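You operate a simulated robot arm through the tools that you are given. There is no shell and no other tool. Be economical: measure what you need, move in short steps, check, and stop when the job is done.

You are at the controls of a simulated two-armed robot. One attempt, no reset.

## Task
Stack the small box that says "Washers" from the top of the right bench on top of the small box that says "Seals". Take the wooden block from the top of the right bench and put it on the low shelf of the test bench. Fetch the strainer from the lower shelf of the coil bench and set it in the inside of the green reuse tray. Put the blue brush in the grey tray. Fetch the drain can and stand it on the top of the right tank. Press the soap button three times. Open the shelf flap, take the carton labelled "57" from the high shelf and put it on the blue cover and shut the flap again. Do these in any order. Set down upright: wooden block, strainer, drain can, carton.

Only the result counts: the job must be done as asked and must still hold three seconds after the hand-in. Knocking over, shifting, dropping, spilling or breaking anything else fails it. A push-on lid holds only when it is set on centred and level and pressed home; a screw cap is set on level and turned clockwise until tight.

## Robot
Two 7-joint arms with fingered hands on one trunk, on a base that drives. Base frame: it is fixed to the floor where the robot stands at the start and does not move with it; the origin is under the middle of the robot, x ahead of it, y to its left, z up; the surface under the hand at the start is at about z = 800. Lengths are in mm, angles in rad, forces in N, time in s.
The left shoulder is at the start at [70, 169, 1168], the right one opposite. With the tool pointing down near the work surface each hand reaches from about 240 to 680 mm from the robot's upright axis, wherever it stands, measured 20 degrees to its own side. Places, roughly: blue brush (8x5x5 cm) [-1200, 100, 900]; blue cover (15x10x1 cm) [-3700, 2800, 400]; carton [-3750, 250, 1750]; drain can [-1000, 250, 1000]; grey tray [3500, 1750, 750]; inside of the green reuse tray (17x13 cm) [-2100, 1380, 880]; low shelf of the test bench [1400, 100, 200]; shelf flap [-3700, 300, 1600]; small box [500, -250, 750]; soap button [-2000, 500, 1100]; strainer (6x6x7 cm) [-1100, -200, 200]; top of the right tank (17x22 cm) [-1860, 2120, 1160]; wooden block (6x9x8 cm) [700, -800, 800]. Payload 3.4 kg a hand.
The tool frame of a hand sits at the grasp point between the pads (the TCP): z along the fingers, y along the line on which they close. The tips reach 23 mm beyond it. Largest opening 116 mm; the body of the gripper starts 65 mm behind the TCP. The gripper is a hand of 4 fingers: y runs from the thumb to the fingers, the wrist lies at [0, 0, -211] in the tool frame, and closing takes about 1.5 s.
Orientation is told as [roll, pitch, yaw] about the base's x, y, z axes, in that order, counted from this pose: with the fingers straight down and closing along the base's y, the tool's x points along the base's -x, its y along +y and its z along -z.

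## Interface
- The arms move only by the tool step_arm. It takes "left_series", "right_series" or both (then of equal length, played together; a hand with none holds still); each is a list of rows, each an object (a shift or turn left out is 0, a gripper value left out holds the last) with "grip": the opening in per cent of the stroke, from 0 (shut) to 100 (fully open); "linear": the shift along the tool's x, y, z in mm, a list of three; "rotation": the turn, a rotation vector about the tool's x, y, z in rad, a list of three. In form: [{"grip": grip, "linear": [x, y, z], "rotation": [rx, ry, rz]}, ...]. A call has 1 to 8 rows; each row is the pose to reach, as a shift and turn from the pose commanded when the call began, along the tool's axes at that moment. Each row takes 0.2 s and may step no farther than 50 mm and 0.15 rad from the row before; otherwise, or with a gripper value out of range, the whole call is refused. Where a pose cannot be reached the arm comes as near as it can. A force on the tool above 40 N (or 10 N above the force at the start of the call, whichever is more), or a blocked arm, ends the call early, and 0.2 s more pass. The fingers move at their own pace (about 153 mm/s each) and stop on an object; they squeeze with about 22 N. The grip force told is the motor's: it shows also when the fingers shut on nothing. Time passes only in rows, and 0.2 s behind the last, so rows that repeat a pose let the fingers close. It gives the time, the measured TCP pose, the force on the tool (base axes), the opening and the grip force at its end, in the units of the frame above (readings bear some noise), with the torque about the TCP (base axes, N m) and any sound that the robot's microphone picked up.
- Cameras (640 x 400 px; columns grow to the right, rows downward): "scene" is now at [129.2, -16.6, 1379.7]; the picture's right is [-0.20, -0.98, 0.00], its down [-0.72, 0.15, -0.68] and it looks along [0.67, -0.14, -0.73] (base axes); focal length 255 px, centre (320, 200). "left" rides on the left gripper at [-69, 1, -90] in its tool frame; the picture's right is [-0.01, -1.00, 0.00], its down [0.79, -0.01, -0.61] and it looks along [0.61, -0.01, 0.79] (tool axes); focal length 251 px, centre (320, 200). "right" rides on the right gripper at [68, 1, -90] in its tool frame; the picture's right is [-0.01, 1.00, 0.00], its down [-0.79, -0.01, -0.61] and it looks along [-0.61, -0.01, 0.79] (tool axes); focal length 251 px, centre (320, 200). There is no depth. A picture from a camera that has moved, and an enlarged one, comes with that camera's place and axes in the base frame and with its lens.
- get_image(camera): a new picture of that camera. The clock stands still meanwhile.
- lift_body(by): slides the trunk up (or, below 0, down) by that many mm; the arms and the scene camera ride with it, the base frame stays. It gives what a move gives, with no picture.
- drive_base(legs): drives the robot by 1 to 6 legs, each [ahead, left, turn to the left] in mm, mm and rad, along the robot's own axes; the way and the turn of a leg run together, so that a leg with both is an arc; at most 1500 mm and 3.142 rad a leg. The arms and the cameras ride along, it lands a little off, and it stops where it bumps. It gives what a move gives.
- grasp_type(shape, hand): the hand has 4 fingers and takes this shape, open, in about a second: jaw (thumb against the fingers, like two jaws); tri (thumb and two fingers); tip (a fingertip pinch); poke (one finger out to press); point (the index stretched); flat (the hand flat); cup (the hand cupped); fist (a fist). The gripper value then closes the fingers along that shape, each until it touches; the sizes above hold for jaw. It gives what a move gives, with no picture.
- pan_tilt(pan, tilt): turns the head with the scene camera to pan (to the left, within 1.501 rad either way) and tilt (down, from -0.506 to 1.204), counted from straight ahead of the robot. It gives what a move gives.
- inspect(camera, box): a new picture of the part [left, top, right, bottom] of that camera's present view, enlarged. The clock stands still meanwhile.
- finish_job(): hands the job in; it is judged then, once.

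Go step by step. Nothing tells you exact positions but the pictures and the camera data: compare them with the known pose of the tool, close in by small moves and look again before you grip or let go. The budget is 217 turns and 228 pictures, counting those below and the enlarged ones. Unless the task says otherwise, let go and move clear before handing in, and close with one line.

The tools are called by a JSON object that holds its "name" and its "arguments". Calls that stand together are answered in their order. step_arm: Moves the arms, as the interface text tells. Its arguments: {"type":"object","properties":{"left_series":{"type":"array","items":{"type":"object","properties":{"grip":{"type":"number"},"linear":{"type":"array","items":{"type":"number"}},"rotation":{"type":"array","items":{"type":"number"}}}}},"right_series":{"type":"array","items":{"type":"object","properties":{"grip":{"type":"number"},"linear":{"type":"array","items":{"type":"number"}},"rotation":{"type":"array","items":{"type":"number"}}}}}},"required":[]} The other tools are called the same way: lift_body (by) slides the trunk up or down; grasp_type (shape, hand) gives the hand a shape; drive_base (legs) drives the base; pan_tilt (pan, tilt) turns the head that bears the scene camera; get_image (camera) takes a picture; inspect (camera, box) takes an enlarged picture of a part of a camera's view; finish_job () hands the job in.

At the start:

```text
t: 0.0
left_eef_pos: [512.8, 60.1, 1098.3]
left_ee_rot: [0.0, 0.0, 0.0]
left_wrist_force: [0.7, -0.5, -0.1]
left_torque: [-0.01, -0.03, -0.01]
left_opening: 115.9
left_finger_force: 0.0
left_shape: jaw
right_eef_pos: [461.1, -357.6, 1100.0]
right_ee_rot: [-0.001, -0.003, -0.002]
right_wrist_force: [0.9, -0.5, 0.4]
right_torque: [0.03, -0.01, 0.0]
right_opening: 115.8
right_finger_force: 0.0
right_shape: jaw
trunk travel left (down, up): [-675.0, 265.0]
robot x, y, heading: [-1.8, -0.8, -0.001]
head pan, tilt: [-0.204, 0.82]
```

scene: 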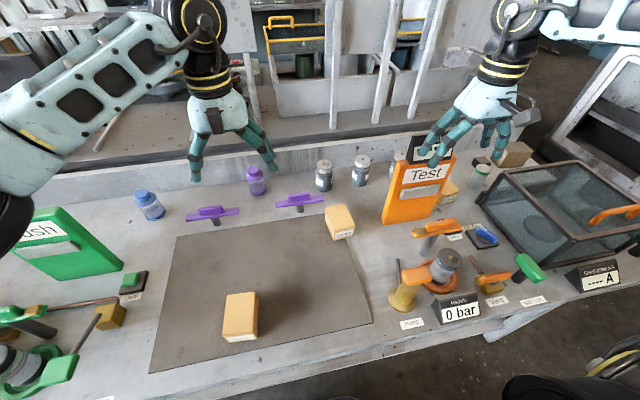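
right: 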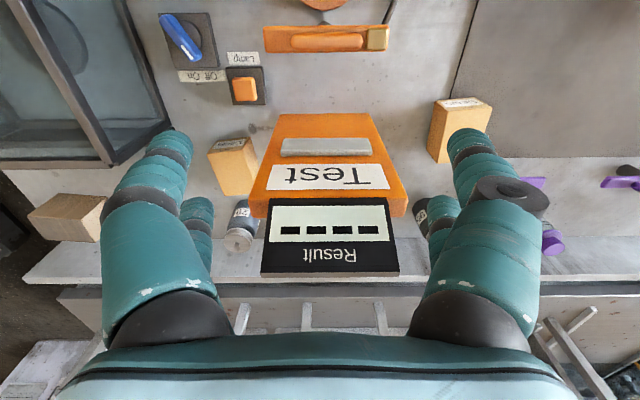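
left: 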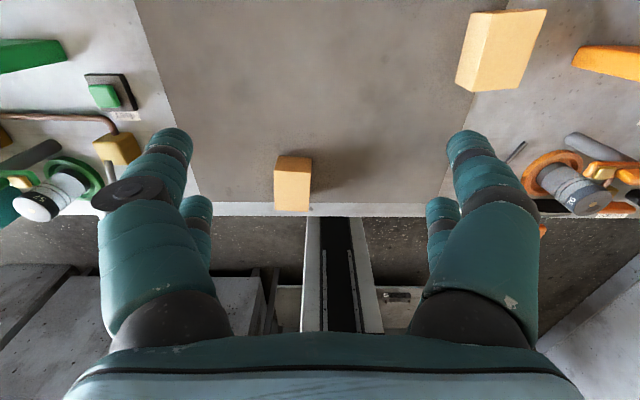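

I see the test bench in front with three or so small yellow boxes and a wooden block at the far right. I'll enlarge the views to read the labels first.

{"name": "inspect", "arguments": {"camera": "scene", "box": [200, 180, 400, 350]}}

{"name": "inspect", "arguments": {"camera": "scene", "box": [380, 120, 580, 260]}}

{"name": "inspect", "arguments": {"camera": "right", "box": [0, 80, 280, 270]}}

```text
2.35 times, centred on (300, 265) of scene
camera zoom: at [129.2, -16.6, 1379.7], right [-0.2, -0.98, 0.0], down [-0.72, 0.15, -0.68], along [0.67, -0.14, -0.73], focal length 600 px, centre (367, 47)
```

zoom: 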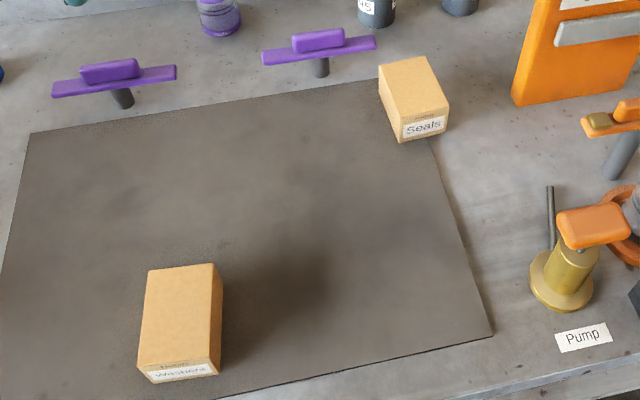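

```text
2.86 times, centred on (480, 190) of scene
camera zoom: at [129.2, -16.6, 1379.7], right [-0.2, -0.98, 0.0], down [-0.72, 0.15, -0.68], along [0.67, -0.14, -0.73], focal length 728 px, centre (-137, 229)
```

zoom: 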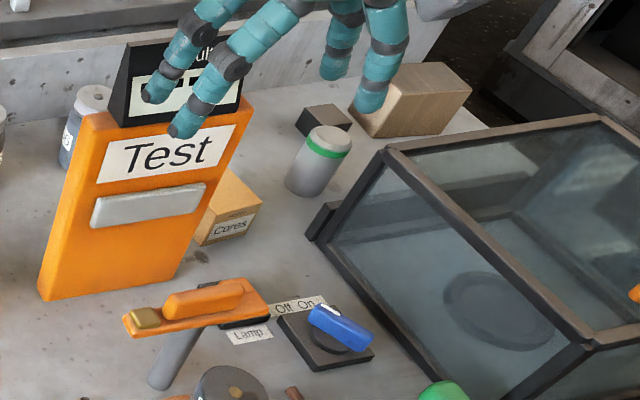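

```text
2.11 times, centred on (140, 175) of right
camera zoom: at [391.5, -356.4, 1188.9], right [0.01, 1.0, 0.0], down [0.79, -0.01, 0.61], along [0.61, -0.01, -0.79], focal length 529 px, centre (699, 253)
```

zoom: 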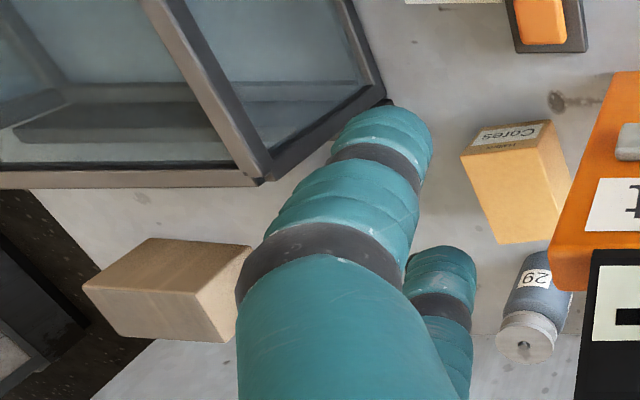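

The Washers box is near the mat's front and Seals is at the mat's far right corner. Now I look around the room to map the other places.

{"name": "pan_tilt", "arguments": {"pan": 0.0, "tilt": 0.3}}

{"name": "get_image", "arguments": {"camera": "scene"}}

{"name": "pan_tilt", "arguments": {"pan": -1.2, "tilt": 0.5}}

{"name": "get_image", "arguments": {"camera": "scene"}}

{"name": "pan_tilt", "arguments": {"pan": 1.4, "tilt": 0.4}}

{"name": "get_image", "arguments": {"camera": "scene"}}

```text
t: 0.9
left_eef_pos: [511.3, 60.6, 1097.8]
left_ee_rot: [0.0, 0.001, 0.0]
left_wrist_force: [0.0, -0.3, -0.6]
left_torque: [-0.03, 0.04, -0.05]
left_opening: 115.9
left_finger_force: 0.0
left_shape: jaw
right_eef_pos: [461.5, -356.9, 1099.6]
right_ee_rot: [0.0, 0.0, -0.001]
right_wrist_force: [0.5, -0.6, 0.0]
right_torque: [0.0, 0.01, 0.01]
right_opening: 116.0
right_finger_force: 0.0
right_shape: jaw
trunk travel left (down, up): [-675.0, 265.0]
robot x, y, heading: [-1.2, 2.6, 0.005]
head pan, tilt: [0.0, 0.3]
```

```text
221 pictures are left
camera scene: at [144.5, -0.4, 1425.6], right [0.0, -1.0, 0.0], down [-0.3, 0.0, -0.95], along [0.95, 0.0, -0.3], focal length 255 px, centre (320, 200)
```

scene: 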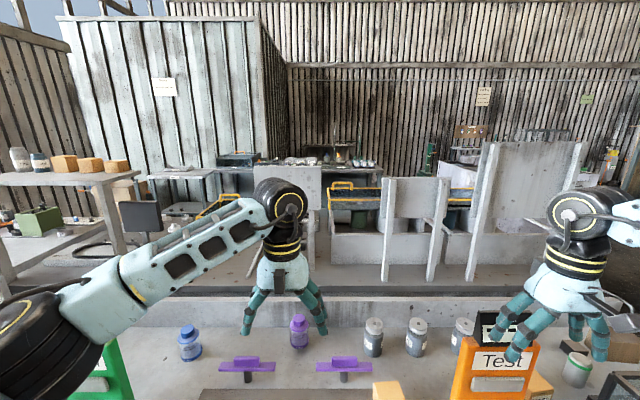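

```text
t: 2.4
left_eef_pos: [511.7, 60.6, 1098.2]
left_ee_rot: [0.002, 0.0, -0.001]
left_wrist_force: [-0.7, 0.2, -0.6]
left_torque: [0.0, 0.01, -0.04]
left_opening: 115.8
left_finger_force: 0.2
left_shape: jaw
right_eef_pos: [460.8, -356.6, 1098.7]
right_ee_rot: [-0.001, 0.0, -0.001]
right_wrist_force: [-0.4, -0.5, 0.3]
right_torque: [-0.04, 0.04, 0.01]
right_opening: 115.8
right_finger_force: 0.1
right_shape: jaw
trunk travel left (down, up): [-675.0, 265.0]
robot x, y, heading: [-0.7, 1.9, -0.002]
head pan, tilt: [-1.201, 0.499]
```

```text
220 pictures are left
camera scene: at [84.1, -85.2, 1407.3], right [-0.93, -0.36, 0.0], down [-0.17, 0.45, -0.88], along [0.32, -0.82, -0.48], focal length 255 px, centre (320, 200)
```

scene: 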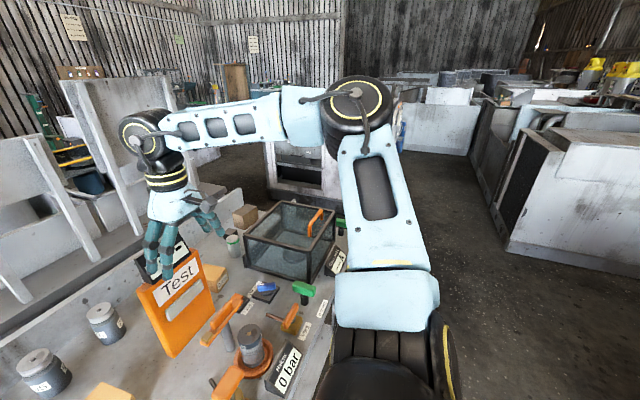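

```text
t: 4.7
left_eef_pos: [511.8, 59.7, 1097.9]
left_ee_rot: [0.001, 0.001, 0.0]
left_wrist_force: [-0.2, 0.9, -0.1]
left_torque: [0.01, 0.0, 0.0]
left_opening: 115.8
left_finger_force: 0.0
left_shape: jaw
right_eef_pos: [461.4, -356.7, 1099.9]
right_ee_rot: [-0.001, 0.001, -0.002]
right_wrist_force: [-0.7, 0.0, -1.2]
right_torque: [0.04, 0.01, 0.03]
right_opening: 116.0
right_finger_force: 0.0
right_shape: jaw
trunk travel left (down, up): [-675.0, 265.0]
robot x, y, heading: [-0.9, 2.6, 0.001]
head pan, tilt: [1.4, 0.4]
```

```text
219 pictures are left
camera scene: at [67.0, 90.9, 1416.5], right [0.99, -0.17, 0.0], down [-0.07, -0.38, -0.92], along [0.16, 0.91, -0.39], focal length 255 px, centre (320, 200)
```

scene: 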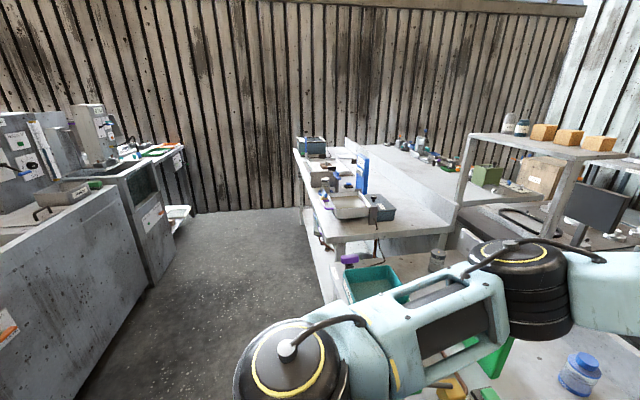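

The Washers box is at about (342, 103) and Seals at about (538, -155), both about 60x82x50 and square to the base. I bring the left hand over Washers.

{"name": "step_arm", "arguments": {"left_series": [{"linear": [43, 11, 20]}, {"linear": [85, 22, 45]}, {"linear": [128, 33, 70]}, {"linear": [170, 43, 90]}, {"linear": [170, 43, 130]}, {"linear": [170, 43, 160]}]}}

{"name": "get_image", "arguments": {"camera": "left"}}

{"name": "pan_tilt", "arguments": {"pan": 0.0, "tilt": 0.9}}

{"name": "get_image", "arguments": {"camera": "scene"}}

```text
refused: row 3 steps farther than a row can; nothing moved
```

```text
218 pictures are left
camera left: at [580.3, 61.0, 1187.8], right [0.01, -1.0, 0.0], down [-0.79, -0.01, 0.61], along [-0.61, -0.01, -0.79], focal length 251 px, centre (320, 200)
```

left: 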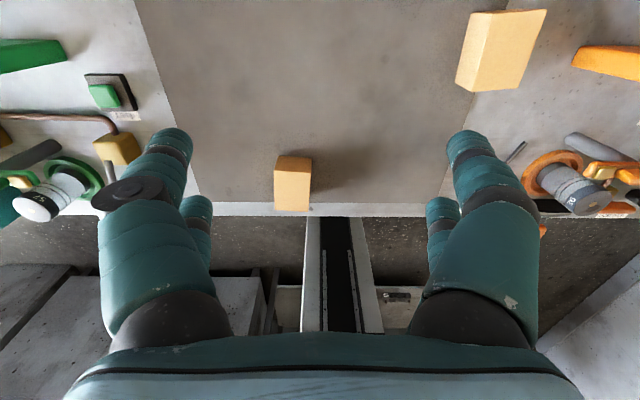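

```text
t: 6.2
left_eef_pos: [513.9, 60.1, 1097.3]
left_ee_rot: [0.001, -0.001, -0.002]
left_wrist_force: [0.4, -1.0, 0.2]
left_torque: [0.01, 0.01, 0.01]
left_opening: 115.7
left_finger_force: 0.1
left_shape: jaw
right_eef_pos: [460.0, -355.7, 1100.0]
right_ee_rot: [-0.001, 0.0, -0.001]
right_wrist_force: [0.3, 0.2, -0.2]
right_torque: [0.03, 0.0, -0.01]
right_opening: 116.1
right_finger_force: 0.0
right_shape: jaw
trunk travel left (down, up): [-675.0, 265.0]
robot x, y, heading: [2.7, -4.0, -0.003]
head pan, tilt: [0.0, 0.901]
```

```text
217 pictures are left
camera scene: at [126.7, -0.3, 1373.5], right [0.0, -1.0, 0.0], down [-0.78, 0.0, -0.62], along [0.62, 0.0, -0.78], focal length 255 px, centre (320, 200)
```

scene: 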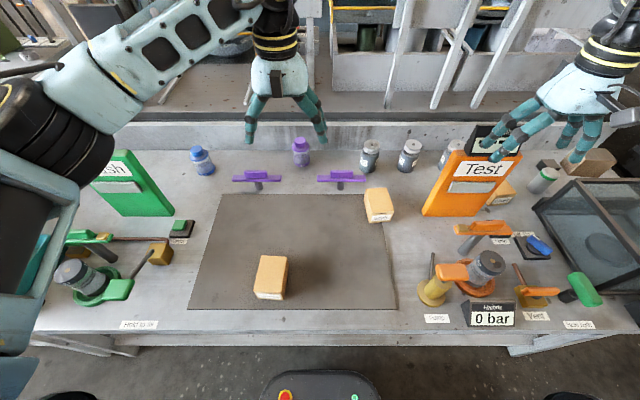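

{"name": "step_arm", "arguments": {"left_series": [{"linear": [40, 10, 20]}, {"linear": [80, 20, 40]}, {"linear": [120, 30, 60]}, {"linear": [155, 40, 85]}, {"linear": [171, 43, 120]}, {"linear": [171, 43, 160]}]}}

{"name": "get_image", "arguments": {"camera": "left"}}

```text
t: 7.6
left_eef_pos: [341.4, 102.1, 937.2]
left_ee_rot: [-0.001, 0.0, -0.001]
left_wrist_force: [-0.2, -0.6, -0.1]
left_torque: [0.01, 0.02, -0.02]
left_opening: 115.8
left_finger_force: 0.0
left_shape: jaw
right_eef_pos: [460.4, -356.5, 1100.0]
right_ee_rot: [0.0, 0.0, -0.002]
right_wrist_force: [-0.7, 0.3, -0.2]
right_torque: [0.0, 0.01, 0.01]
right_opening: 115.9
right_finger_force: 0.0
right_shape: jaw
trunk travel left (down, up): [-675.0, 265.0]
robot x, y, heading: [2.2, 0.5, 0.001]
head pan, tilt: [0.0, 0.901]
```

```text
216 pictures are left
camera left: at [409.6, 102.9, 1026.9], right [0.01, -1.0, 0.0], down [-0.79, -0.01, 0.61], along [-0.61, -0.01, -0.8], focal length 251 px, centre (320, 200)
```

left: 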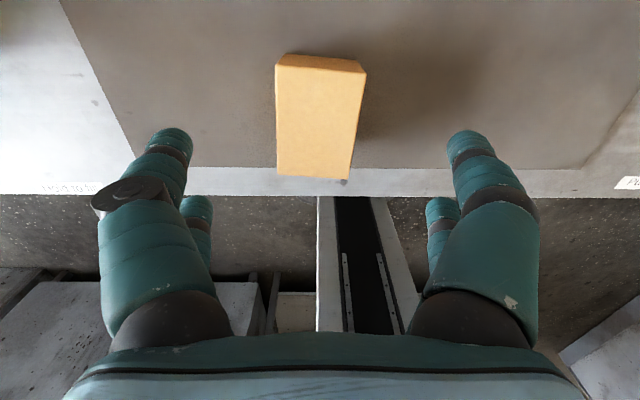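

{"name": "step_arm", "arguments": {"left_series": [{"linear": [0, 0, 40], "rotation": [0, 0, 0.05]}, {"linear": [0, 0, 80], "rotation": [0, 0, 0.05]}, {"linear": [0, 0, 100], "rotation": [0, 0, 0.05]}, {"linear": [0, 0, 100], "rotation": [0, 0, 0.05], "grip": 0}, {"linear": [0, 0, 100], "rotation": [0, 0, 0.05], "grip": 0}, {"linear": [0, 0, 100], "rotation": [0, 0, 0.05], "grip": 0}, {"linear": [0, 0, 100], "rotation": [0, 0, 0.05], "grip": 0}, {"linear": [0, 0, 100], "rotation": [0, 0, 0.05], "grip": 0}]}}

{"name": "get_image", "arguments": {"camera": "left"}}

{"name": "get_image", "arguments": {"camera": "scene"}}

```text
t: 9.4
left_eef_pos: [342.1, 103.7, 837.2]
left_ee_rot: [0.001, 0.001, -0.052]
left_wrist_force: [0.1, 0.5, -0.1]
left_torque: [0.02, 0.0, -0.01]
left_opening: 50.3
left_finger_force: 22.1
left_shape: jaw
right_eef_pos: [460.8, -356.0, 1100.9]
right_ee_rot: [0.0, 0.001, -0.002]
right_wrist_force: [-1.0, -0.5, -0.2]
right_torque: [0.0, -0.01, 0.02]
right_opening: 115.7
right_finger_force: 0.0
right_shape: jaw
trunk travel left (down, up): [-675.0, 265.0]
robot x, y, heading: [0.9, 1.2, 0.0]
head pan, tilt: [0.0, 0.901]
```

```text
215 pictures are left
camera left: at [410.4, 99.7, 927.6], right [-0.04, -1.0, 0.0], down [-0.79, 0.03, 0.61], along [-0.61, 0.02, -0.79], focal length 251 px, centre (320, 200)
```

left: 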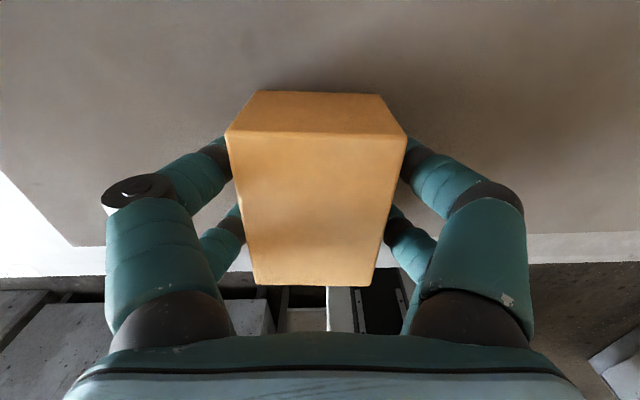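

```text
214 pictures are left
camera scene: at [126.8, -0.3, 1373.4], right [0.0, -1.0, 0.0], down [-0.78, 0.0, -0.62], along [0.62, 0.0, -0.78], focal length 255 px, centre (320, 200)
```

scene: 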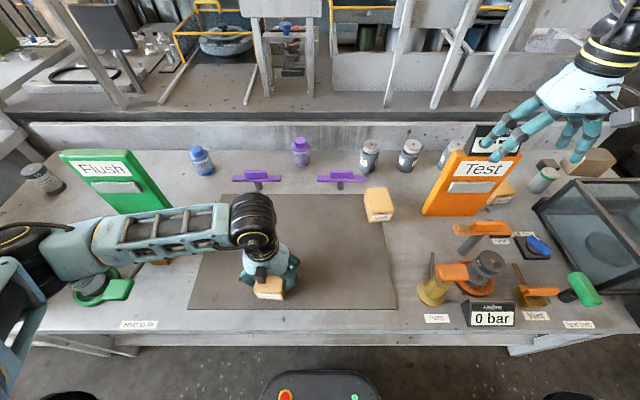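

I have Washers gripped. Lift and carry it over Seals, then check from the cameras.

{"name": "step_arm", "arguments": {"left_series": [{"linear": [0, 0, -45]}, {"linear": [0, 0, -90]}, {"linear": [0, 0, -130]}, {"linear": [-32, -35, -135]}, {"linear": [-63, -73, -140]}, {"linear": [-94, -111, -140]}, {"linear": [-124, -149, -140]}, {"linear": [-150, -180, -140]}]}}

{"name": "step_arm", "arguments": {"left_series": [{"linear": [-29, -34, 0]}, {"linear": [-59, -67, 0]}]}}

{"name": "get_image", "arguments": {"camera": "left"}}

{"name": "get_image", "arguments": {"camera": "scene"}}

{"name": "get_image", "arguments": {"camera": "right"}}

```text
t: 11.2
left_eef_pos: [481.5, -85.6, 978.2]
left_ee_rot: [0.002, 0.0, -0.052]
left_wrist_force: [0.1, 0.3, -1.9]
left_torque: [0.02, 0.0, -0.02]
left_opening: 50.2
left_finger_force: 22.1
left_shape: jaw
right_eef_pos: [460.8, -358.2, 1099.8]
right_ee_rot: [0.002, 0.0, -0.002]
right_wrist_force: [-0.8, -0.7, 1.8]
right_torque: [-0.01, -0.01, 0.04]
right_opening: 116.1
right_finger_force: 0.1
right_shape: jaw
trunk travel left (down, up): [-675.0, 265.0]
robot x, y, heading: [3.3, 4.1, -0.001]
head pan, tilt: [0.0, 0.901]
```

```text
t: 11.8
left_eef_pos: [515.6, -125.6, 979.1]
left_ee_rot: [-0.002, -0.003, -0.053]
left_wrist_force: [0.1, 0.1, -0.8]
left_torque: [-0.02, 0.01, -0.01]
left_opening: 50.1
left_finger_force: 21.8
left_shape: jaw
left hand out of reach, approached as far as the arm can: row 2
right_eef_pos: [460.8, -356.7, 1099.6]
right_ee_rot: [-0.002, -0.001, -0.002]
right_wrist_force: [0.6, -0.4, 0.2]
right_torque: [0.01, -0.02, 0.01]
right_opening: 115.8
right_finger_force: 0.1
right_shape: jaw
trunk travel left (down, up): [-675.0, 265.0]
robot x, y, heading: [0.6, 0.4, -0.002]
head pan, tilt: [0.0, 0.901]
```

```text
213 pictures are left
camera left: at [582.9, -128.2, 1070.0], right [-0.04, -1.0, 0.0], down [-0.8, 0.04, 0.61], along [-0.6, 0.02, -0.8], focal length 251 px, centre (320, 200)
```

left: 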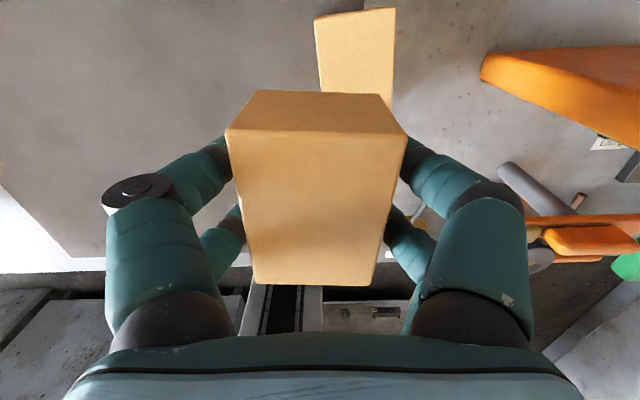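

```text
212 pictures are left
camera scene: at [126.6, -0.5, 1373.4], right [0.0, -1.0, 0.0], down [-0.78, 0.0, -0.62], along [0.62, 0.0, -0.78], focal length 255 px, centre (320, 200)
```

scene: 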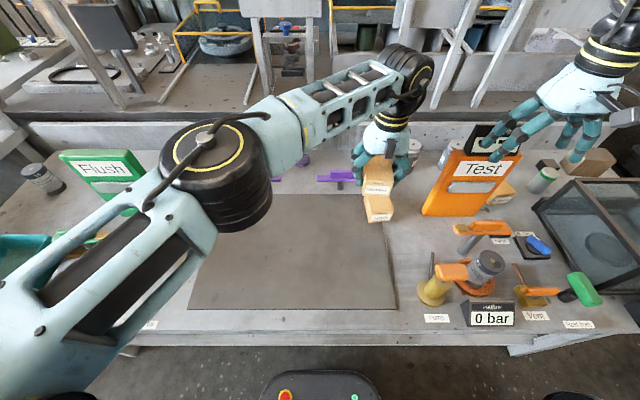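

```text
211 pictures are left
camera right: at [391.3, -356.6, 1188.9], right [0.01, 1.0, 0.0], down [0.79, -0.01, 0.61], along [0.61, -0.01, -0.79], focal length 251 px, centre (320, 200)
```

right: 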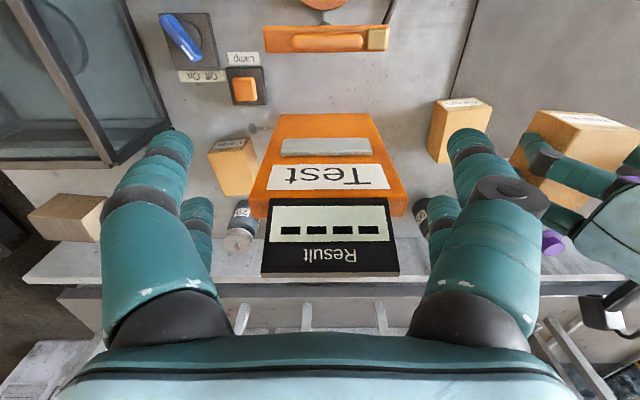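

The left arm is at its reach limit, so I drive the base 180 mm to the right along the bench.

{"name": "drive_base", "arguments": {"legs": [[0, -180, 0]]}}

{"name": "get_image", "arguments": {"camera": "left"}}

{"name": "get_image", "arguments": {"camera": "scene"}}

```text
t: 13.0
left_eef_pos: [517.4, -220.2, 980.0]
left_ee_rot: [0.014, 0.001, -0.038]
left_wrist_force: [2.8, 7.3, -3.4]
left_torque: [-0.14, 0.1, 0.27]
left_opening: 48.2
left_finger_force: 22.2
left_shape: jaw
right_eef_pos: [461.0, -459.2, 1100.6]
right_ee_rot: [0.003, 0.001, 0.0]
right_wrist_force: [-0.6, -0.7, 0.0]
right_torque: [0.05, -0.04, -0.01]
right_opening: 115.6
right_finger_force: 0.1
right_shape: jaw
trunk travel left (down, up): [-675.0, 265.0]
robot x, y, heading: [-0.5, -99.5, 0.005]
head pan, tilt: [0.0, 0.901]
stopped in leg 1: the force on the tool passed its limit at 63 N (the readings are from after the stop); the commanded pose is now the measured one
```

```text
210 pictures are left
camera left: at [585.4, -223.8, 1069.7], right [-0.03, -1.0, -0.01], down [-0.8, 0.02, 0.61], along [-0.61, 0.03, -0.8], focal length 251 px, centre (320, 200)
```

left: 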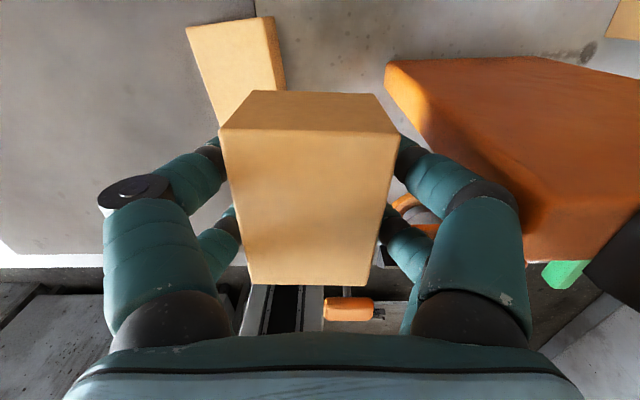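

```text
209 pictures are left
camera scene: at [126.0, -103.0, 1373.5], right [0.0, -1.0, 0.0], down [-0.78, 0.0, -0.62], along [0.62, 0.0, -0.78], focal length 255 px, centre (320, 200)
```

scene: 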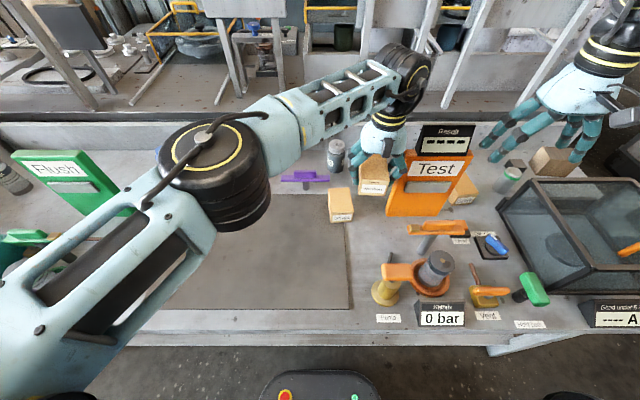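

The left fingers brushed the fixed Test panel during the drive; the box is still held. I move back left over Seals and turn to its slight yaw (about +0.1).

{"name": "step_arm", "arguments": {"left_series": [{"linear": [-5, 22, 0], "rotation": [0.005, 0, -0.05]}, {"linear": [-12, 45, 0], "rotation": [0.01, 0, -0.09]}, {"linear": [-18, 67, 0], "rotation": [0.014, 0, -0.135]}, {"linear": [-18, 67, 0], "rotation": [0.014, 0, -0.135]}]}}

{"name": "get_image", "arguments": {"camera": "left"}}

{"name": "inspect", "arguments": {"camera": "scene", "box": [240, 120, 440, 245]}}

```text
t: 14.0
left_eef_pos: [536.5, -155.3, 980.7]
left_ee_rot: [-0.005, 0.0, 0.091]
left_wrist_force: [-0.1, 1.4, -0.9]
left_torque: [0.05, 0.01, 0.0]
left_opening: 48.0
left_finger_force: 21.7
left_shape: jaw
right_eef_pos: [460.6, -457.2, 1098.8]
right_ee_rot: [-0.001, 0.0, 0.0]
right_wrist_force: [-0.6, 0.4, -0.3]
right_torque: [0.0, -0.05, -0.04]
right_opening: 115.9
right_finger_force: 0.1
right_shape: jaw
trunk travel left (down, up): [-675.0, 265.0]
robot x, y, heading: [1.9, -100.9, 0.001]
head pan, tilt: [0.0, 0.901]
```

```text
208 pictures are left
camera left: at [605.1, -147.9, 1070.7], right [0.1, -0.99, 0.0], down [-0.79, -0.08, 0.61], along [-0.6, -0.06, -0.79], focal length 251 px, centre (320, 200)
```

left: 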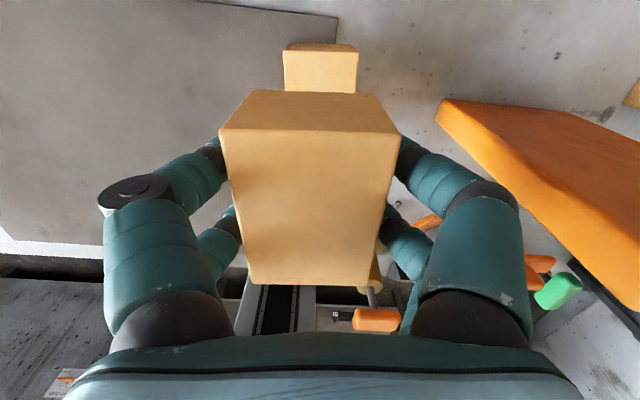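

```text
3.20 times, centred on (340, 182) of scene
camera zoom: at [127.2, -101.7, 1373.4], right [0.0, -1.0, 0.0], down [-0.78, 0.0, -0.62], along [0.62, 0.0, -0.78], focal length 816 px, centre (256, 256)
```

zoom: 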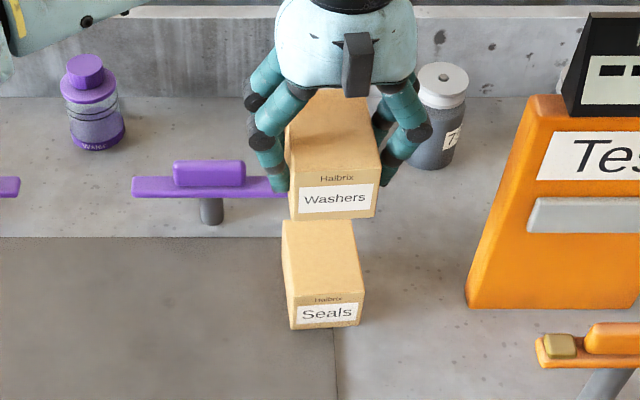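

Alignment is within a few mm. I nudge (+4, -3) and lower to just above Seals.

{"name": "step_arm", "arguments": {"left_series": [{"linear": [-4, -3, 30]}, {"linear": [-4, -3, 60]}, {"linear": [-4, -3, 80]}, {"linear": [-4, -3, 84]}]}}

{"name": "inspect", "arguments": {"camera": "scene", "box": [280, 140, 420, 230]}}

{"name": "get_image", "arguments": {"camera": "left"}}

```text
t: 15.0
left_eef_pos: [542.5, -156.9, 897.6]
left_ee_rot: [-0.004, 0.001, 0.092]
left_wrist_force: [0.6, 0.1, -1.6]
left_torque: [-0.02, -0.02, 0.01]
left_opening: 48.3
left_finger_force: 22.3
left_shape: jaw
right_eef_pos: [461.0, -456.1, 1099.6]
right_ee_rot: [0.001, 0.0, 0.002]
right_wrist_force: [-0.3, -0.4, -0.4]
right_torque: [0.01, 0.0, 0.01]
right_opening: 115.7
right_finger_force: 0.1
right_shape: jaw
trunk travel left (down, up): [-675.0, 265.0]
robot x, y, heading: [0.9, -97.4, -0.002]
head pan, tilt: [0.0, 0.901]
```

```text
4.44 times, centred on (350, 185) of scene
camera zoom: at [127.4, -101.0, 1373.4], right [0.0, -1.0, 0.0], down [-0.78, 0.0, -0.62], along [0.62, 0.0, -0.78], focal length 1133 px, centre (187, 267)
```

zoom: 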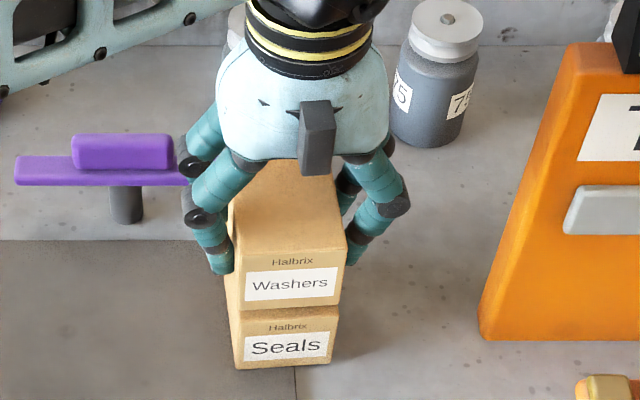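

```text
205 pictures are left
camera left: at [610.3, -150.7, 987.0], right [0.1, -0.99, 0.0], down [-0.79, -0.08, 0.61], along [-0.6, -0.06, -0.79], focal length 251 px, centre (320, 200)
```

left: 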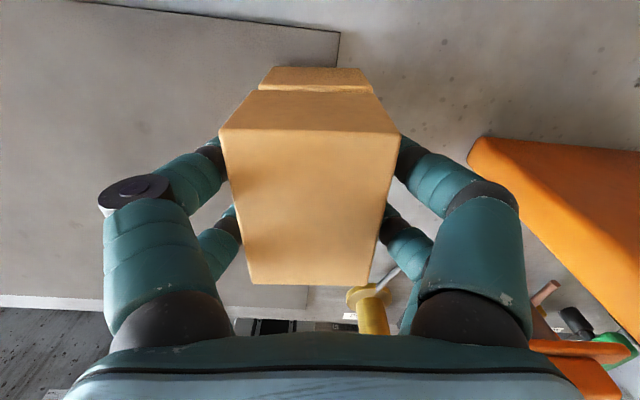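

Well aligned. Lower gently until contact.

{"name": "step_arm", "arguments": {"left_series": [{"linear": [0, 0, 3]}, {"linear": [0, 0, 5]}, {"linear": [0, 0, 7]}, {"linear": [0, 0, 9]}]}}

{"name": "inspect", "arguments": {"camera": "scene", "box": [280, 140, 420, 230]}}

```text
t: 16.0
left_eef_pos: [541.9, -158.1, 888.2]
left_ee_rot: [-0.003, 0.0, 0.092]
left_wrist_force: [1.0, 0.7, -0.2]
left_torque: [0.03, -0.06, 0.01]
left_opening: 48.2
left_finger_force: 21.8
left_shape: jaw
right_eef_pos: [461.4, -457.0, 1099.8]
right_ee_rot: [0.0, 0.0, 0.0]
right_wrist_force: [0.8, -0.5, 0.4]
right_torque: [0.02, 0.02, 0.0]
right_opening: 115.9
right_finger_force: 0.0
right_shape: jaw
trunk travel left (down, up): [-675.0, 265.0]
robot x, y, heading: [4.7, -98.5, -0.001]
head pan, tilt: [0.0, 0.901]
```

```text
4.44 times, centred on (350, 185) of scene
camera zoom: at [127.0, -100.9, 1373.5], right [0.0, -1.0, 0.0], down [-0.78, 0.0, -0.62], along [0.62, 0.0, -0.78], focal length 1133 px, centre (187, 267)
```

zoom: 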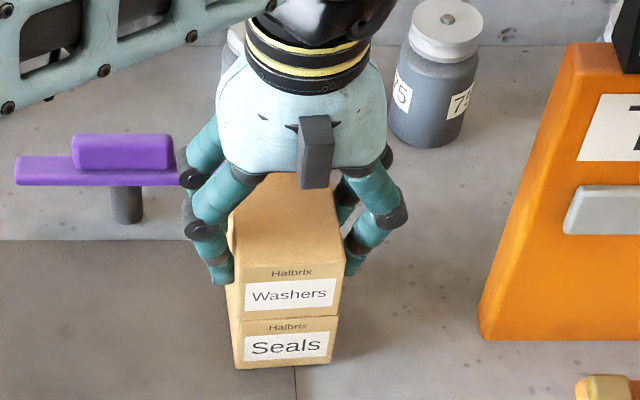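

{"name": "step_arm", "arguments": {"left_series": [{"linear": [0, 0, 1.5]}, {"linear": [0, 0, 3]}, {"linear": [0, 0, 4]}, {"linear": [0, 0, 4]}]}}

```text
t: 17.0
left_eef_pos: [541.0, -156.6, 886.4]
left_ee_rot: [-0.005, -0.004, 0.093]
left_wrist_force: [8.9, -1.1, 32.1]
left_torque: [0.14, -0.1, -0.09]
left_opening: 49.5
left_finger_force: 21.9
left_shape: jaw
right_eef_pos: [459.2, -457.5, 1101.9]
right_ee_rot: [0.0, -0.002, 0.001]
right_wrist_force: [0.3, -0.1, -0.6]
right_torque: [-0.03, -0.02, 0.01]
right_opening: 115.8
right_finger_force: 0.0
right_shape: jaw
trunk travel left (down, up): [-675.0, 265.0]
robot x, y, heading: [1.7, -101.6, 0.001]
head pan, tilt: [0.0, 0.901]
```

Contact. I relax by 3 mm, open partly, and rise clear.

{"name": "step_arm", "arguments": {"left_series": [{"linear": [0, 0, -3]}, {"linear": [0, 0, -3], "grip": 70}, {"linear": [0, 0, -3], "grip": 70}, {"linear": [0, 0, -3], "grip": 70}, {"linear": [0, 0, -40], "grip": 70}, {"linear": [0, 0, -85], "grip": 70}, {"linear": [0, 0, -130], "grip": 70}, {"linear": [0, 0, -180], "grip": 70}]}}

{"name": "get_image", "arguments": {"camera": "scene"}}

```text
t: 18.8
left_eef_pos: [541.3, -155.5, 1064.5]
left_ee_rot: [-0.004, 0.002, 0.09]
left_wrist_force: [-0.4, -0.2, -0.8]
left_torque: [0.06, -0.04, 0.01]
left_opening: 80.7
left_finger_force: 0.0
left_shape: jaw
right_eef_pos: [460.2, -457.4, 1101.1]
right_ee_rot: [-0.001, -0.001, 0.0]
right_wrist_force: [0.7, 0.5, 0.0]
right_torque: [0.0, 0.02, -0.01]
right_opening: 115.6
right_finger_force: 0.1
right_shape: jaw
trunk travel left (down, up): [-675.0, 265.0]
robot x, y, heading: [2.7, -101.3, 0.003]
head pan, tilt: [0.0, 0.901]
```

```text
203 pictures are left
camera scene: at [125.9, -101.4, 1373.5], right [0.0, -1.0, 0.0], down [-0.78, 0.0, -0.62], along [0.62, 0.0, -0.78], focal length 255 px, centre (320, 200)
```

scene: 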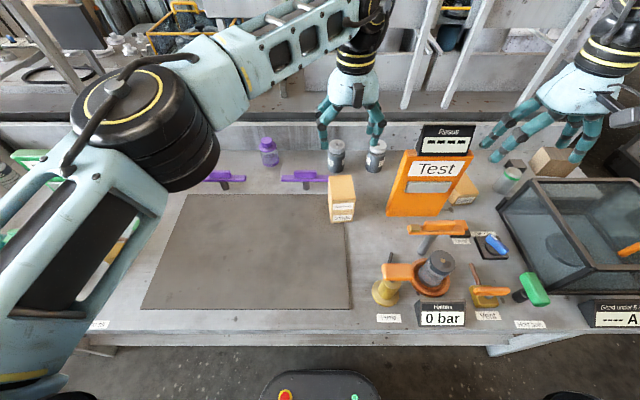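

Washers is stacked on Seals. Next I survey the route to the wooden block and the test bench.

{"name": "pan_tilt", "arguments": {"pan": -0.7, "tilt": 0.45}}

{"name": "get_image", "arguments": {"camera": "scene"}}

{"name": "pan_tilt", "arguments": {"pan": 0.1, "tilt": 0.4}}

{"name": "get_image", "arguments": {"camera": "scene"}}

```text
t: 19.9
left_eef_pos: [542.0, -156.1, 1064.0]
left_ee_rot: [-0.004, 0.0, 0.092]
left_wrist_force: [-0.3, 0.1, -0.9]
left_torque: [-0.01, 0.03, 0.02]
left_opening: 80.9
left_finger_force: 0.1
left_shape: jaw
right_eef_pos: [461.2, -456.5, 1099.2]
right_ee_rot: [0.0, -0.001, 0.0]
right_wrist_force: [0.3, 0.2, -0.2]
right_torque: [-0.01, -0.03, -0.01]
right_opening: 116.0
right_finger_force: 0.1
right_shape: jaw
trunk travel left (down, up): [-675.0, 265.0]
robot x, y, heading: [1.6, -98.9, -0.006]
head pan, tilt: [-0.7, 0.45]
```

```text
202 pictures are left
camera scene: at [121.8, -160.0, 1411.7], right [-0.64, -0.77, 0.0], down [-0.33, 0.28, -0.9], along [0.69, -0.58, -0.44], focal length 255 px, centre (320, 200)
```

scene: 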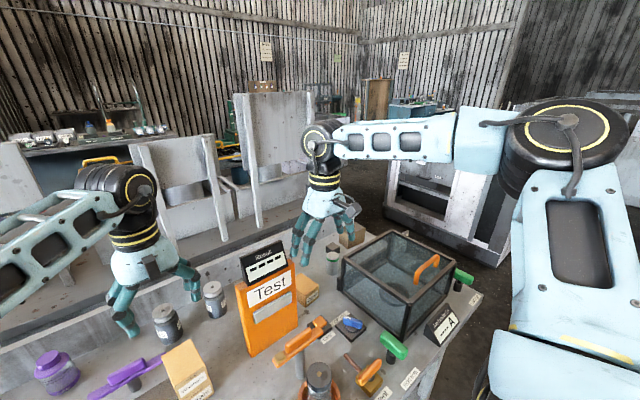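

```text
t: 21.0
left_eef_pos: [541.6, -157.3, 1065.6]
left_ee_rot: [-0.004, 0.0, 0.09]
left_wrist_force: [-0.1, 0.3, -0.7]
left_torque: [0.0, 0.0, -0.01]
left_opening: 80.8
left_finger_force: 0.0
left_shape: jaw
right_eef_pos: [460.4, -456.6, 1100.5]
right_ee_rot: [0.001, 0.0, 0.0]
right_wrist_force: [0.5, -0.8, 0.3]
right_torque: [0.0, -0.02, 0.02]
right_opening: 115.9
right_finger_force: 0.1
right_shape: jaw
trunk travel left (down, up): [-675.0, 265.0]
robot x, y, heading: [-0.3, -100.9, 0.001]
head pan, tilt: [0.099, 0.4]
```

```text
201 pictures are left
camera scene: at [143.7, -91.8, 1416.4], right [0.1, -1.0, 0.0], down [-0.39, -0.04, -0.92], along [0.92, 0.09, -0.39], focal length 255 px, centre (320, 200)
```

scene: 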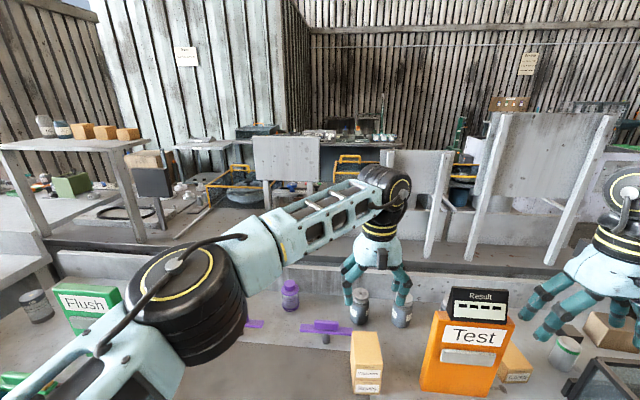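

{"name": "lift_body", "arguments": {"by": 260}}

{"name": "get_image", "arguments": {"camera": "scene"}}

{"name": "pan_tilt", "arguments": {"pan": -0.6, "tilt": 0.6}}

{"name": "get_image", "arguments": {"camera": "scene"}}

```text
t: 23.7
left_eef_pos: [541.6, -156.0, 1324.0]
left_ee_rot: [-0.003, 0.001, 0.091]
left_wrist_force: [-0.1, -0.4, 0.4]
left_torque: [0.0, -0.01, 0.01]
left_opening: 80.9
left_finger_force: 0.0
left_shape: jaw
right_eef_pos: [460.5, -456.3, 1360.4]
right_ee_rot: [0.0, 0.0, -0.001]
right_wrist_force: [1.0, -0.1, -0.2]
right_torque: [0.01, 0.02, -0.01]
right_opening: 116.2
right_finger_force: 0.3
right_shape: jaw
trunk travel left (down, up): [-935.0, 5.0]
robot x, y, heading: [3.4, -100.1, -0.006]
head pan, tilt: [0.099, 0.4]
```

```text
200 pictures are left
camera scene: at [143.8, -91.7, 1676.4], right [0.1, -0.99, 0.0], down [-0.39, -0.04, -0.92], along [0.92, 0.09, -0.39], focal length 255 px, centre (320, 200)
```

scene: 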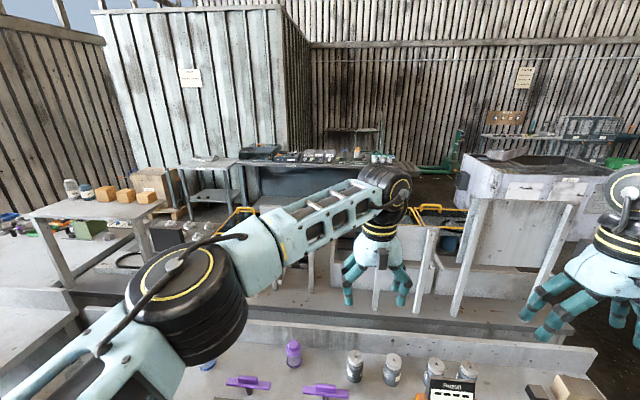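

```text
t: 24.7
left_eef_pos: [542.7, -156.5, 1323.5]
left_ee_rot: [-0.005, 0.0, 0.091]
left_wrist_force: [0.1, 0.4, 0.0]
left_torque: [0.03, 0.0, 0.0]
left_opening: 81.1
left_finger_force: 0.0
left_shape: jaw
right_eef_pos: [461.5, -456.5, 1360.9]
right_ee_rot: [-0.001, 0.0, 0.0]
right_wrist_force: [-0.5, -0.2, -0.6]
right_torque: [0.03, 0.02, -0.03]
right_opening: 116.0
right_finger_force: 0.1
right_shape: jaw
trunk travel left (down, up): [-935.0, 5.0]
robot x, y, heading: [-0.5, -99.0, -0.006]
head pan, tilt: [-0.6, 0.6]
```

```text
199 pictures are left
camera scene: at [124.5, -150.7, 1658.3], right [-0.56, -0.83, 0.0], down [-0.47, 0.32, -0.83], along [0.68, -0.47, -0.56], focal length 255 px, centre (320, 200)
```

scene: 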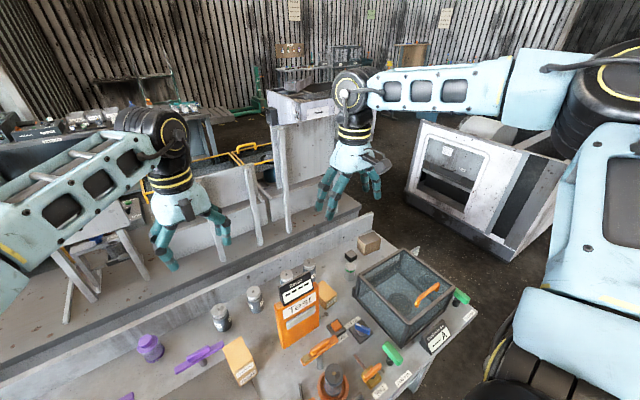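

There is free floor round the right end of the bench (end at y≈-950). I drive round to face the block from that end, arms high.

{"name": "drive_base", "arguments": {"legs": [[-200, 0, 0], [0, -1220, 0], [710, 0, 0], [0, 0, 1.571]]}}

{"name": "pan_tilt", "arguments": {"pan": -0.3, "tilt": 0.7}}

{"name": "get_image", "arguments": {"camera": "scene"}}

{"name": "pan_tilt", "arguments": {"pan": -1.1, "tilt": 0.5}}

{"name": "get_image", "arguments": {"camera": "scene"}}

```text
t: 39.2
left_eef_pos: [580.3, -757.7, 1323.9]
left_ee_rot: [-0.003, 0.0, 1.642]
left_wrist_force: [0.5, 1.0, 0.2]
left_torque: [-0.01, 0.0, 0.0]
left_opening: 80.7
left_finger_force: 0.0
left_shape: jaw
right_eef_pos: [878.3, -844.4, 1360.1]
right_ee_rot: [0.001, 0.001, 1.551]
right_wrist_force: [0.4, -2.2, -0.3]
right_torque: [0.05, 0.0, -0.2]
right_opening: 115.8
right_finger_force: 0.0
right_shape: jaw
trunk travel left (down, up): [-935.0, 5.0]
robot x, y, heading: [513.4, -1297.8, 1.549]
head pan, tilt: [-0.6, 0.6]
```

```text
t: 40.0
left_eef_pos: [579.8, -757.1, 1323.4]
left_ee_rot: [-0.004, 0.001, 1.639]
left_wrist_force: [-0.3, 0.8, 0.2]
left_torque: [0.04, 0.0, 0.02]
left_opening: 81.0
left_finger_force: 0.0
left_shape: jaw
right_eef_pos: [880.3, -845.5, 1360.5]
right_ee_rot: [-0.001, 0.0, 1.551]
right_wrist_force: [0.1, -1.8, -0.1]
right_torque: [-0.01, 0.01, -0.1]
right_opening: 115.6
right_finger_force: 0.0
right_shape: jaw
trunk travel left (down, up): [-935.0, 5.0]
robot x, y, heading: [514.1, -1298.3, 1.549]
head pan, tilt: [-0.3, 0.7]
```

```text
198 pictures are left
camera scene: at [542.0, -1167.8, 1649.7], right [0.95, -0.32, 0.0], down [-0.2, -0.61, -0.77], along [0.24, 0.73, -0.64], focal length 255 px, centre (320, 200)
```

scene: 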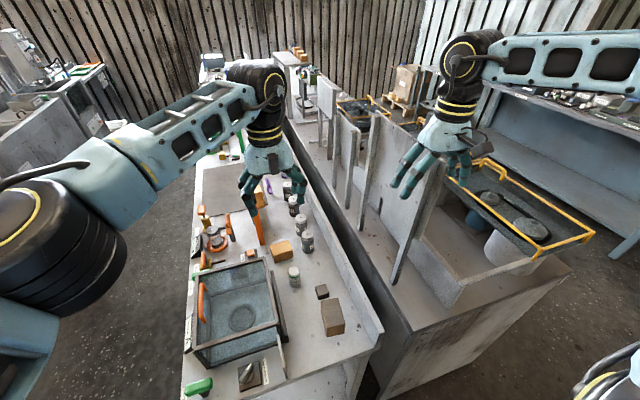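

```text
t: 41.2
left_eef_pos: [581.6, -757.6, 1324.8]
left_ee_rot: [-0.003, 0.0, 1.642]
left_wrist_force: [1.0, 0.8, 0.5]
left_torque: [-0.03, -0.01, -0.04]
left_opening: 80.9
left_finger_force: 0.0
left_shape: jaw
right_eef_pos: [878.8, -844.6, 1359.0]
right_ee_rot: [0.0, 0.0, 1.55]
right_wrist_force: [0.1, -1.4, 0.2]
right_torque: [0.0, 0.05, -0.12]
right_opening: 115.7
right_finger_force: 0.1
right_shape: jaw
trunk travel left (down, up): [-935.0, 5.0]
robot x, y, heading: [509.8, -1298.5, 1.548]
head pan, tilt: [-1.1, 0.499]
```

```text
197 pictures are left
camera scene: at [596.9, -1208.7, 1667.3], right [0.44, -0.9, 0.0], down [-0.43, -0.21, -0.88], along [0.79, 0.38, -0.48], focal length 255 px, centre (320, 200)
```

scene: 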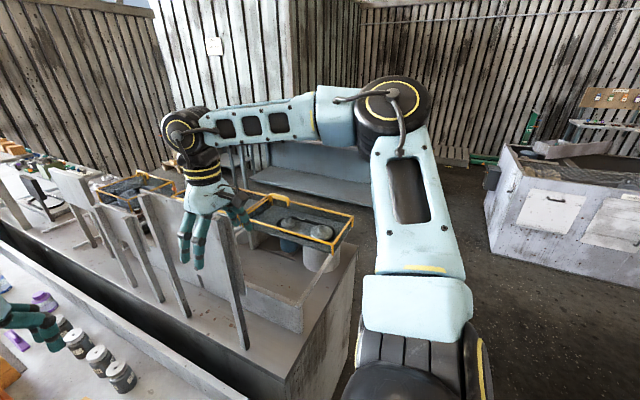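

The block is seen at about (702, -811). I lower the trunk and move the right hand over it.

{"name": "lift_body", "arguments": {"by": -200}}

{"name": "step_arm", "arguments": {"right_series": [{"linear": [-8, 45, 0]}, {"linear": [-16, 90, 0]}, {"linear": [-24, 135, 0]}, {"linear": [-30, 179, 0]}, {"linear": [-30, 179, 45]}, {"linear": [-30, 179, 90]}, {"linear": [-30, 179, 135]}]}}

{"name": "get_image", "arguments": {"camera": "right"}}

{"name": "pan_tilt", "arguments": {"pan": -0.3, "tilt": 0.9}}

{"name": "get_image", "arguments": {"camera": "scene"}}

```text
t: 43.4
left_eef_pos: [579.1, -757.6, 1124.3]
left_ee_rot: [-0.004, 0.0, 1.641]
left_wrist_force: [-0.6, -0.3, -0.1]
left_torque: [-0.01, -0.02, -0.02]
left_opening: 80.9
left_finger_force: 0.1
left_shape: jaw
right_eef_pos: [878.5, -845.0, 1159.8]
right_ee_rot: [0.0, -0.002, 1.547]
right_wrist_force: [-0.7, -4.3, -0.2]
right_torque: [0.07, -0.09, -0.18]
right_opening: 115.8
right_finger_force: 0.1
right_shape: jaw
trunk travel left (down, up): [-735.0, 205.0]
robot x, y, heading: [509.2, -1299.5, 1.55]
head pan, tilt: [-1.1, 0.499]
```

```text
t: 45.0
left_eef_pos: [580.5, -755.8, 1123.4]
left_ee_rot: [-0.005, 0.001, 1.64]
left_wrist_force: [0.9, 0.4, 0.2]
left_torque: [-0.02, -0.03, 0.0]
left_opening: 80.9
left_finger_force: 0.0
left_shape: jaw
right_eef_pos: [701.2, -809.6, 1023.7]
right_ee_rot: [-0.001, 0.0, 1.547]
right_wrist_force: [0.3, -0.2, -0.2]
right_torque: [0.01, 0.0, 0.03]
right_opening: 115.9
right_finger_force: 0.1
right_shape: jaw
trunk travel left (down, up): [-735.0, 205.0]
robot x, y, heading: [514.4, -1297.9, 1.553]
head pan, tilt: [-1.1, 0.499]
```

```text
196 pictures are left
camera right: at [697.7, -878.7, 1112.8], right [-1.0, 0.03, 0.0], down [0.02, 0.79, 0.61], along [0.02, 0.61, -0.8], focal length 251 px, centre (320, 200)
```

right: 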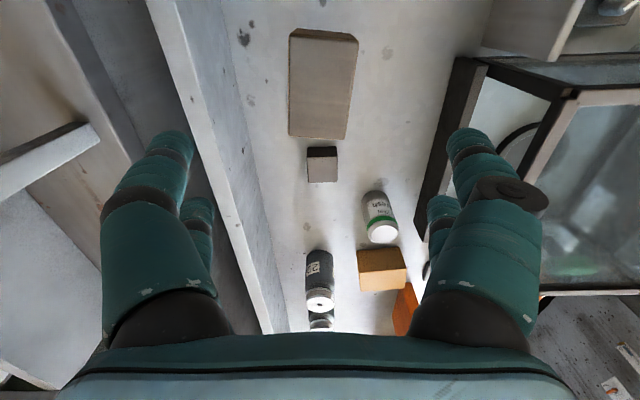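

```text
t: 46.1
left_eef_pos: [579.8, -756.4, 1123.8]
left_ee_rot: [-0.002, 0.001, 1.641]
left_wrist_force: [-0.7, -0.2, 0.7]
left_torque: [0.0, 0.0, 0.01]
left_opening: 81.1
left_finger_force: 0.1
left_shape: jaw
right_eef_pos: [700.5, -810.7, 1025.9]
right_ee_rot: [0.001, 0.0, 1.548]
right_wrist_force: [-0.4, -0.3, -0.4]
right_torque: [0.03, -0.03, 0.0]
right_opening: 115.7
right_finger_force: 0.0
right_shape: jaw
trunk travel left (down, up): [-735.0, 205.0]
robot x, y, heading: [514.8, -1296.3, 1.551]
head pan, tilt: [-0.3, 0.901]
```

```text
195 pictures are left
camera scene: at [538.6, -1175.7, 1433.5], right [0.95, -0.32, 0.0], down [-0.25, -0.74, -0.62], along [0.2, 0.59, -0.78], focal length 255 px, centre (320, 200)
```

scene: 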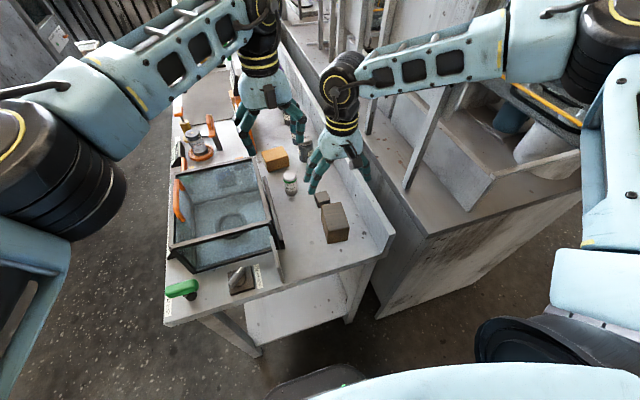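

{"name": "inspect", "arguments": {"camera": "right", "box": [240, 10, 400, 150]}}

{"name": "inspect", "arguments": {"camera": "scene", "box": [270, 170, 400, 270]}}

```text
2.86 times, centred on (320, 80) of right
camera zoom: at [698.0, -879.7, 1113.9], right [-1.0, 0.03, 0.0], down [0.02, 0.79, 0.61], along [0.02, 0.61, -0.8], focal length 718 px, centre (320, 543)
```

zoom: 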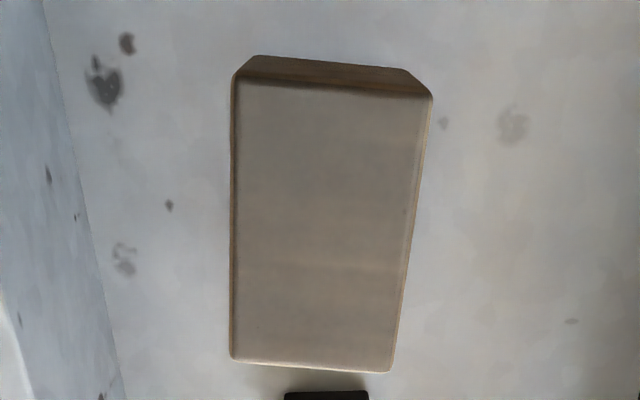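

```text
4.00 times, centred on (335, 220) of scene
camera zoom: at [538.6, -1175.7, 1433.5], right [0.95, -0.32, 0.0], down [-0.25, -0.74, -0.62], along [0.2, 0.59, -0.78], focal length 1020 px, centre (260, 120)
```

zoom: 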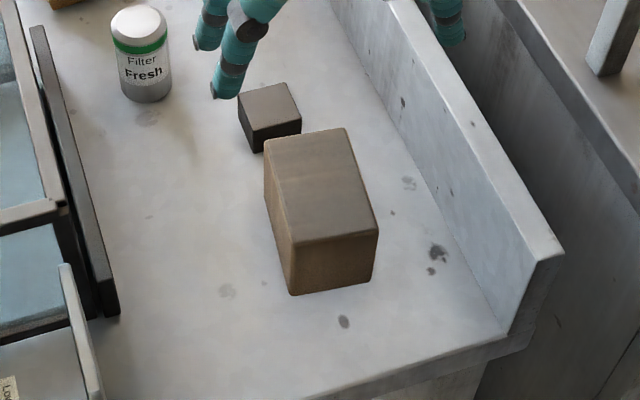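

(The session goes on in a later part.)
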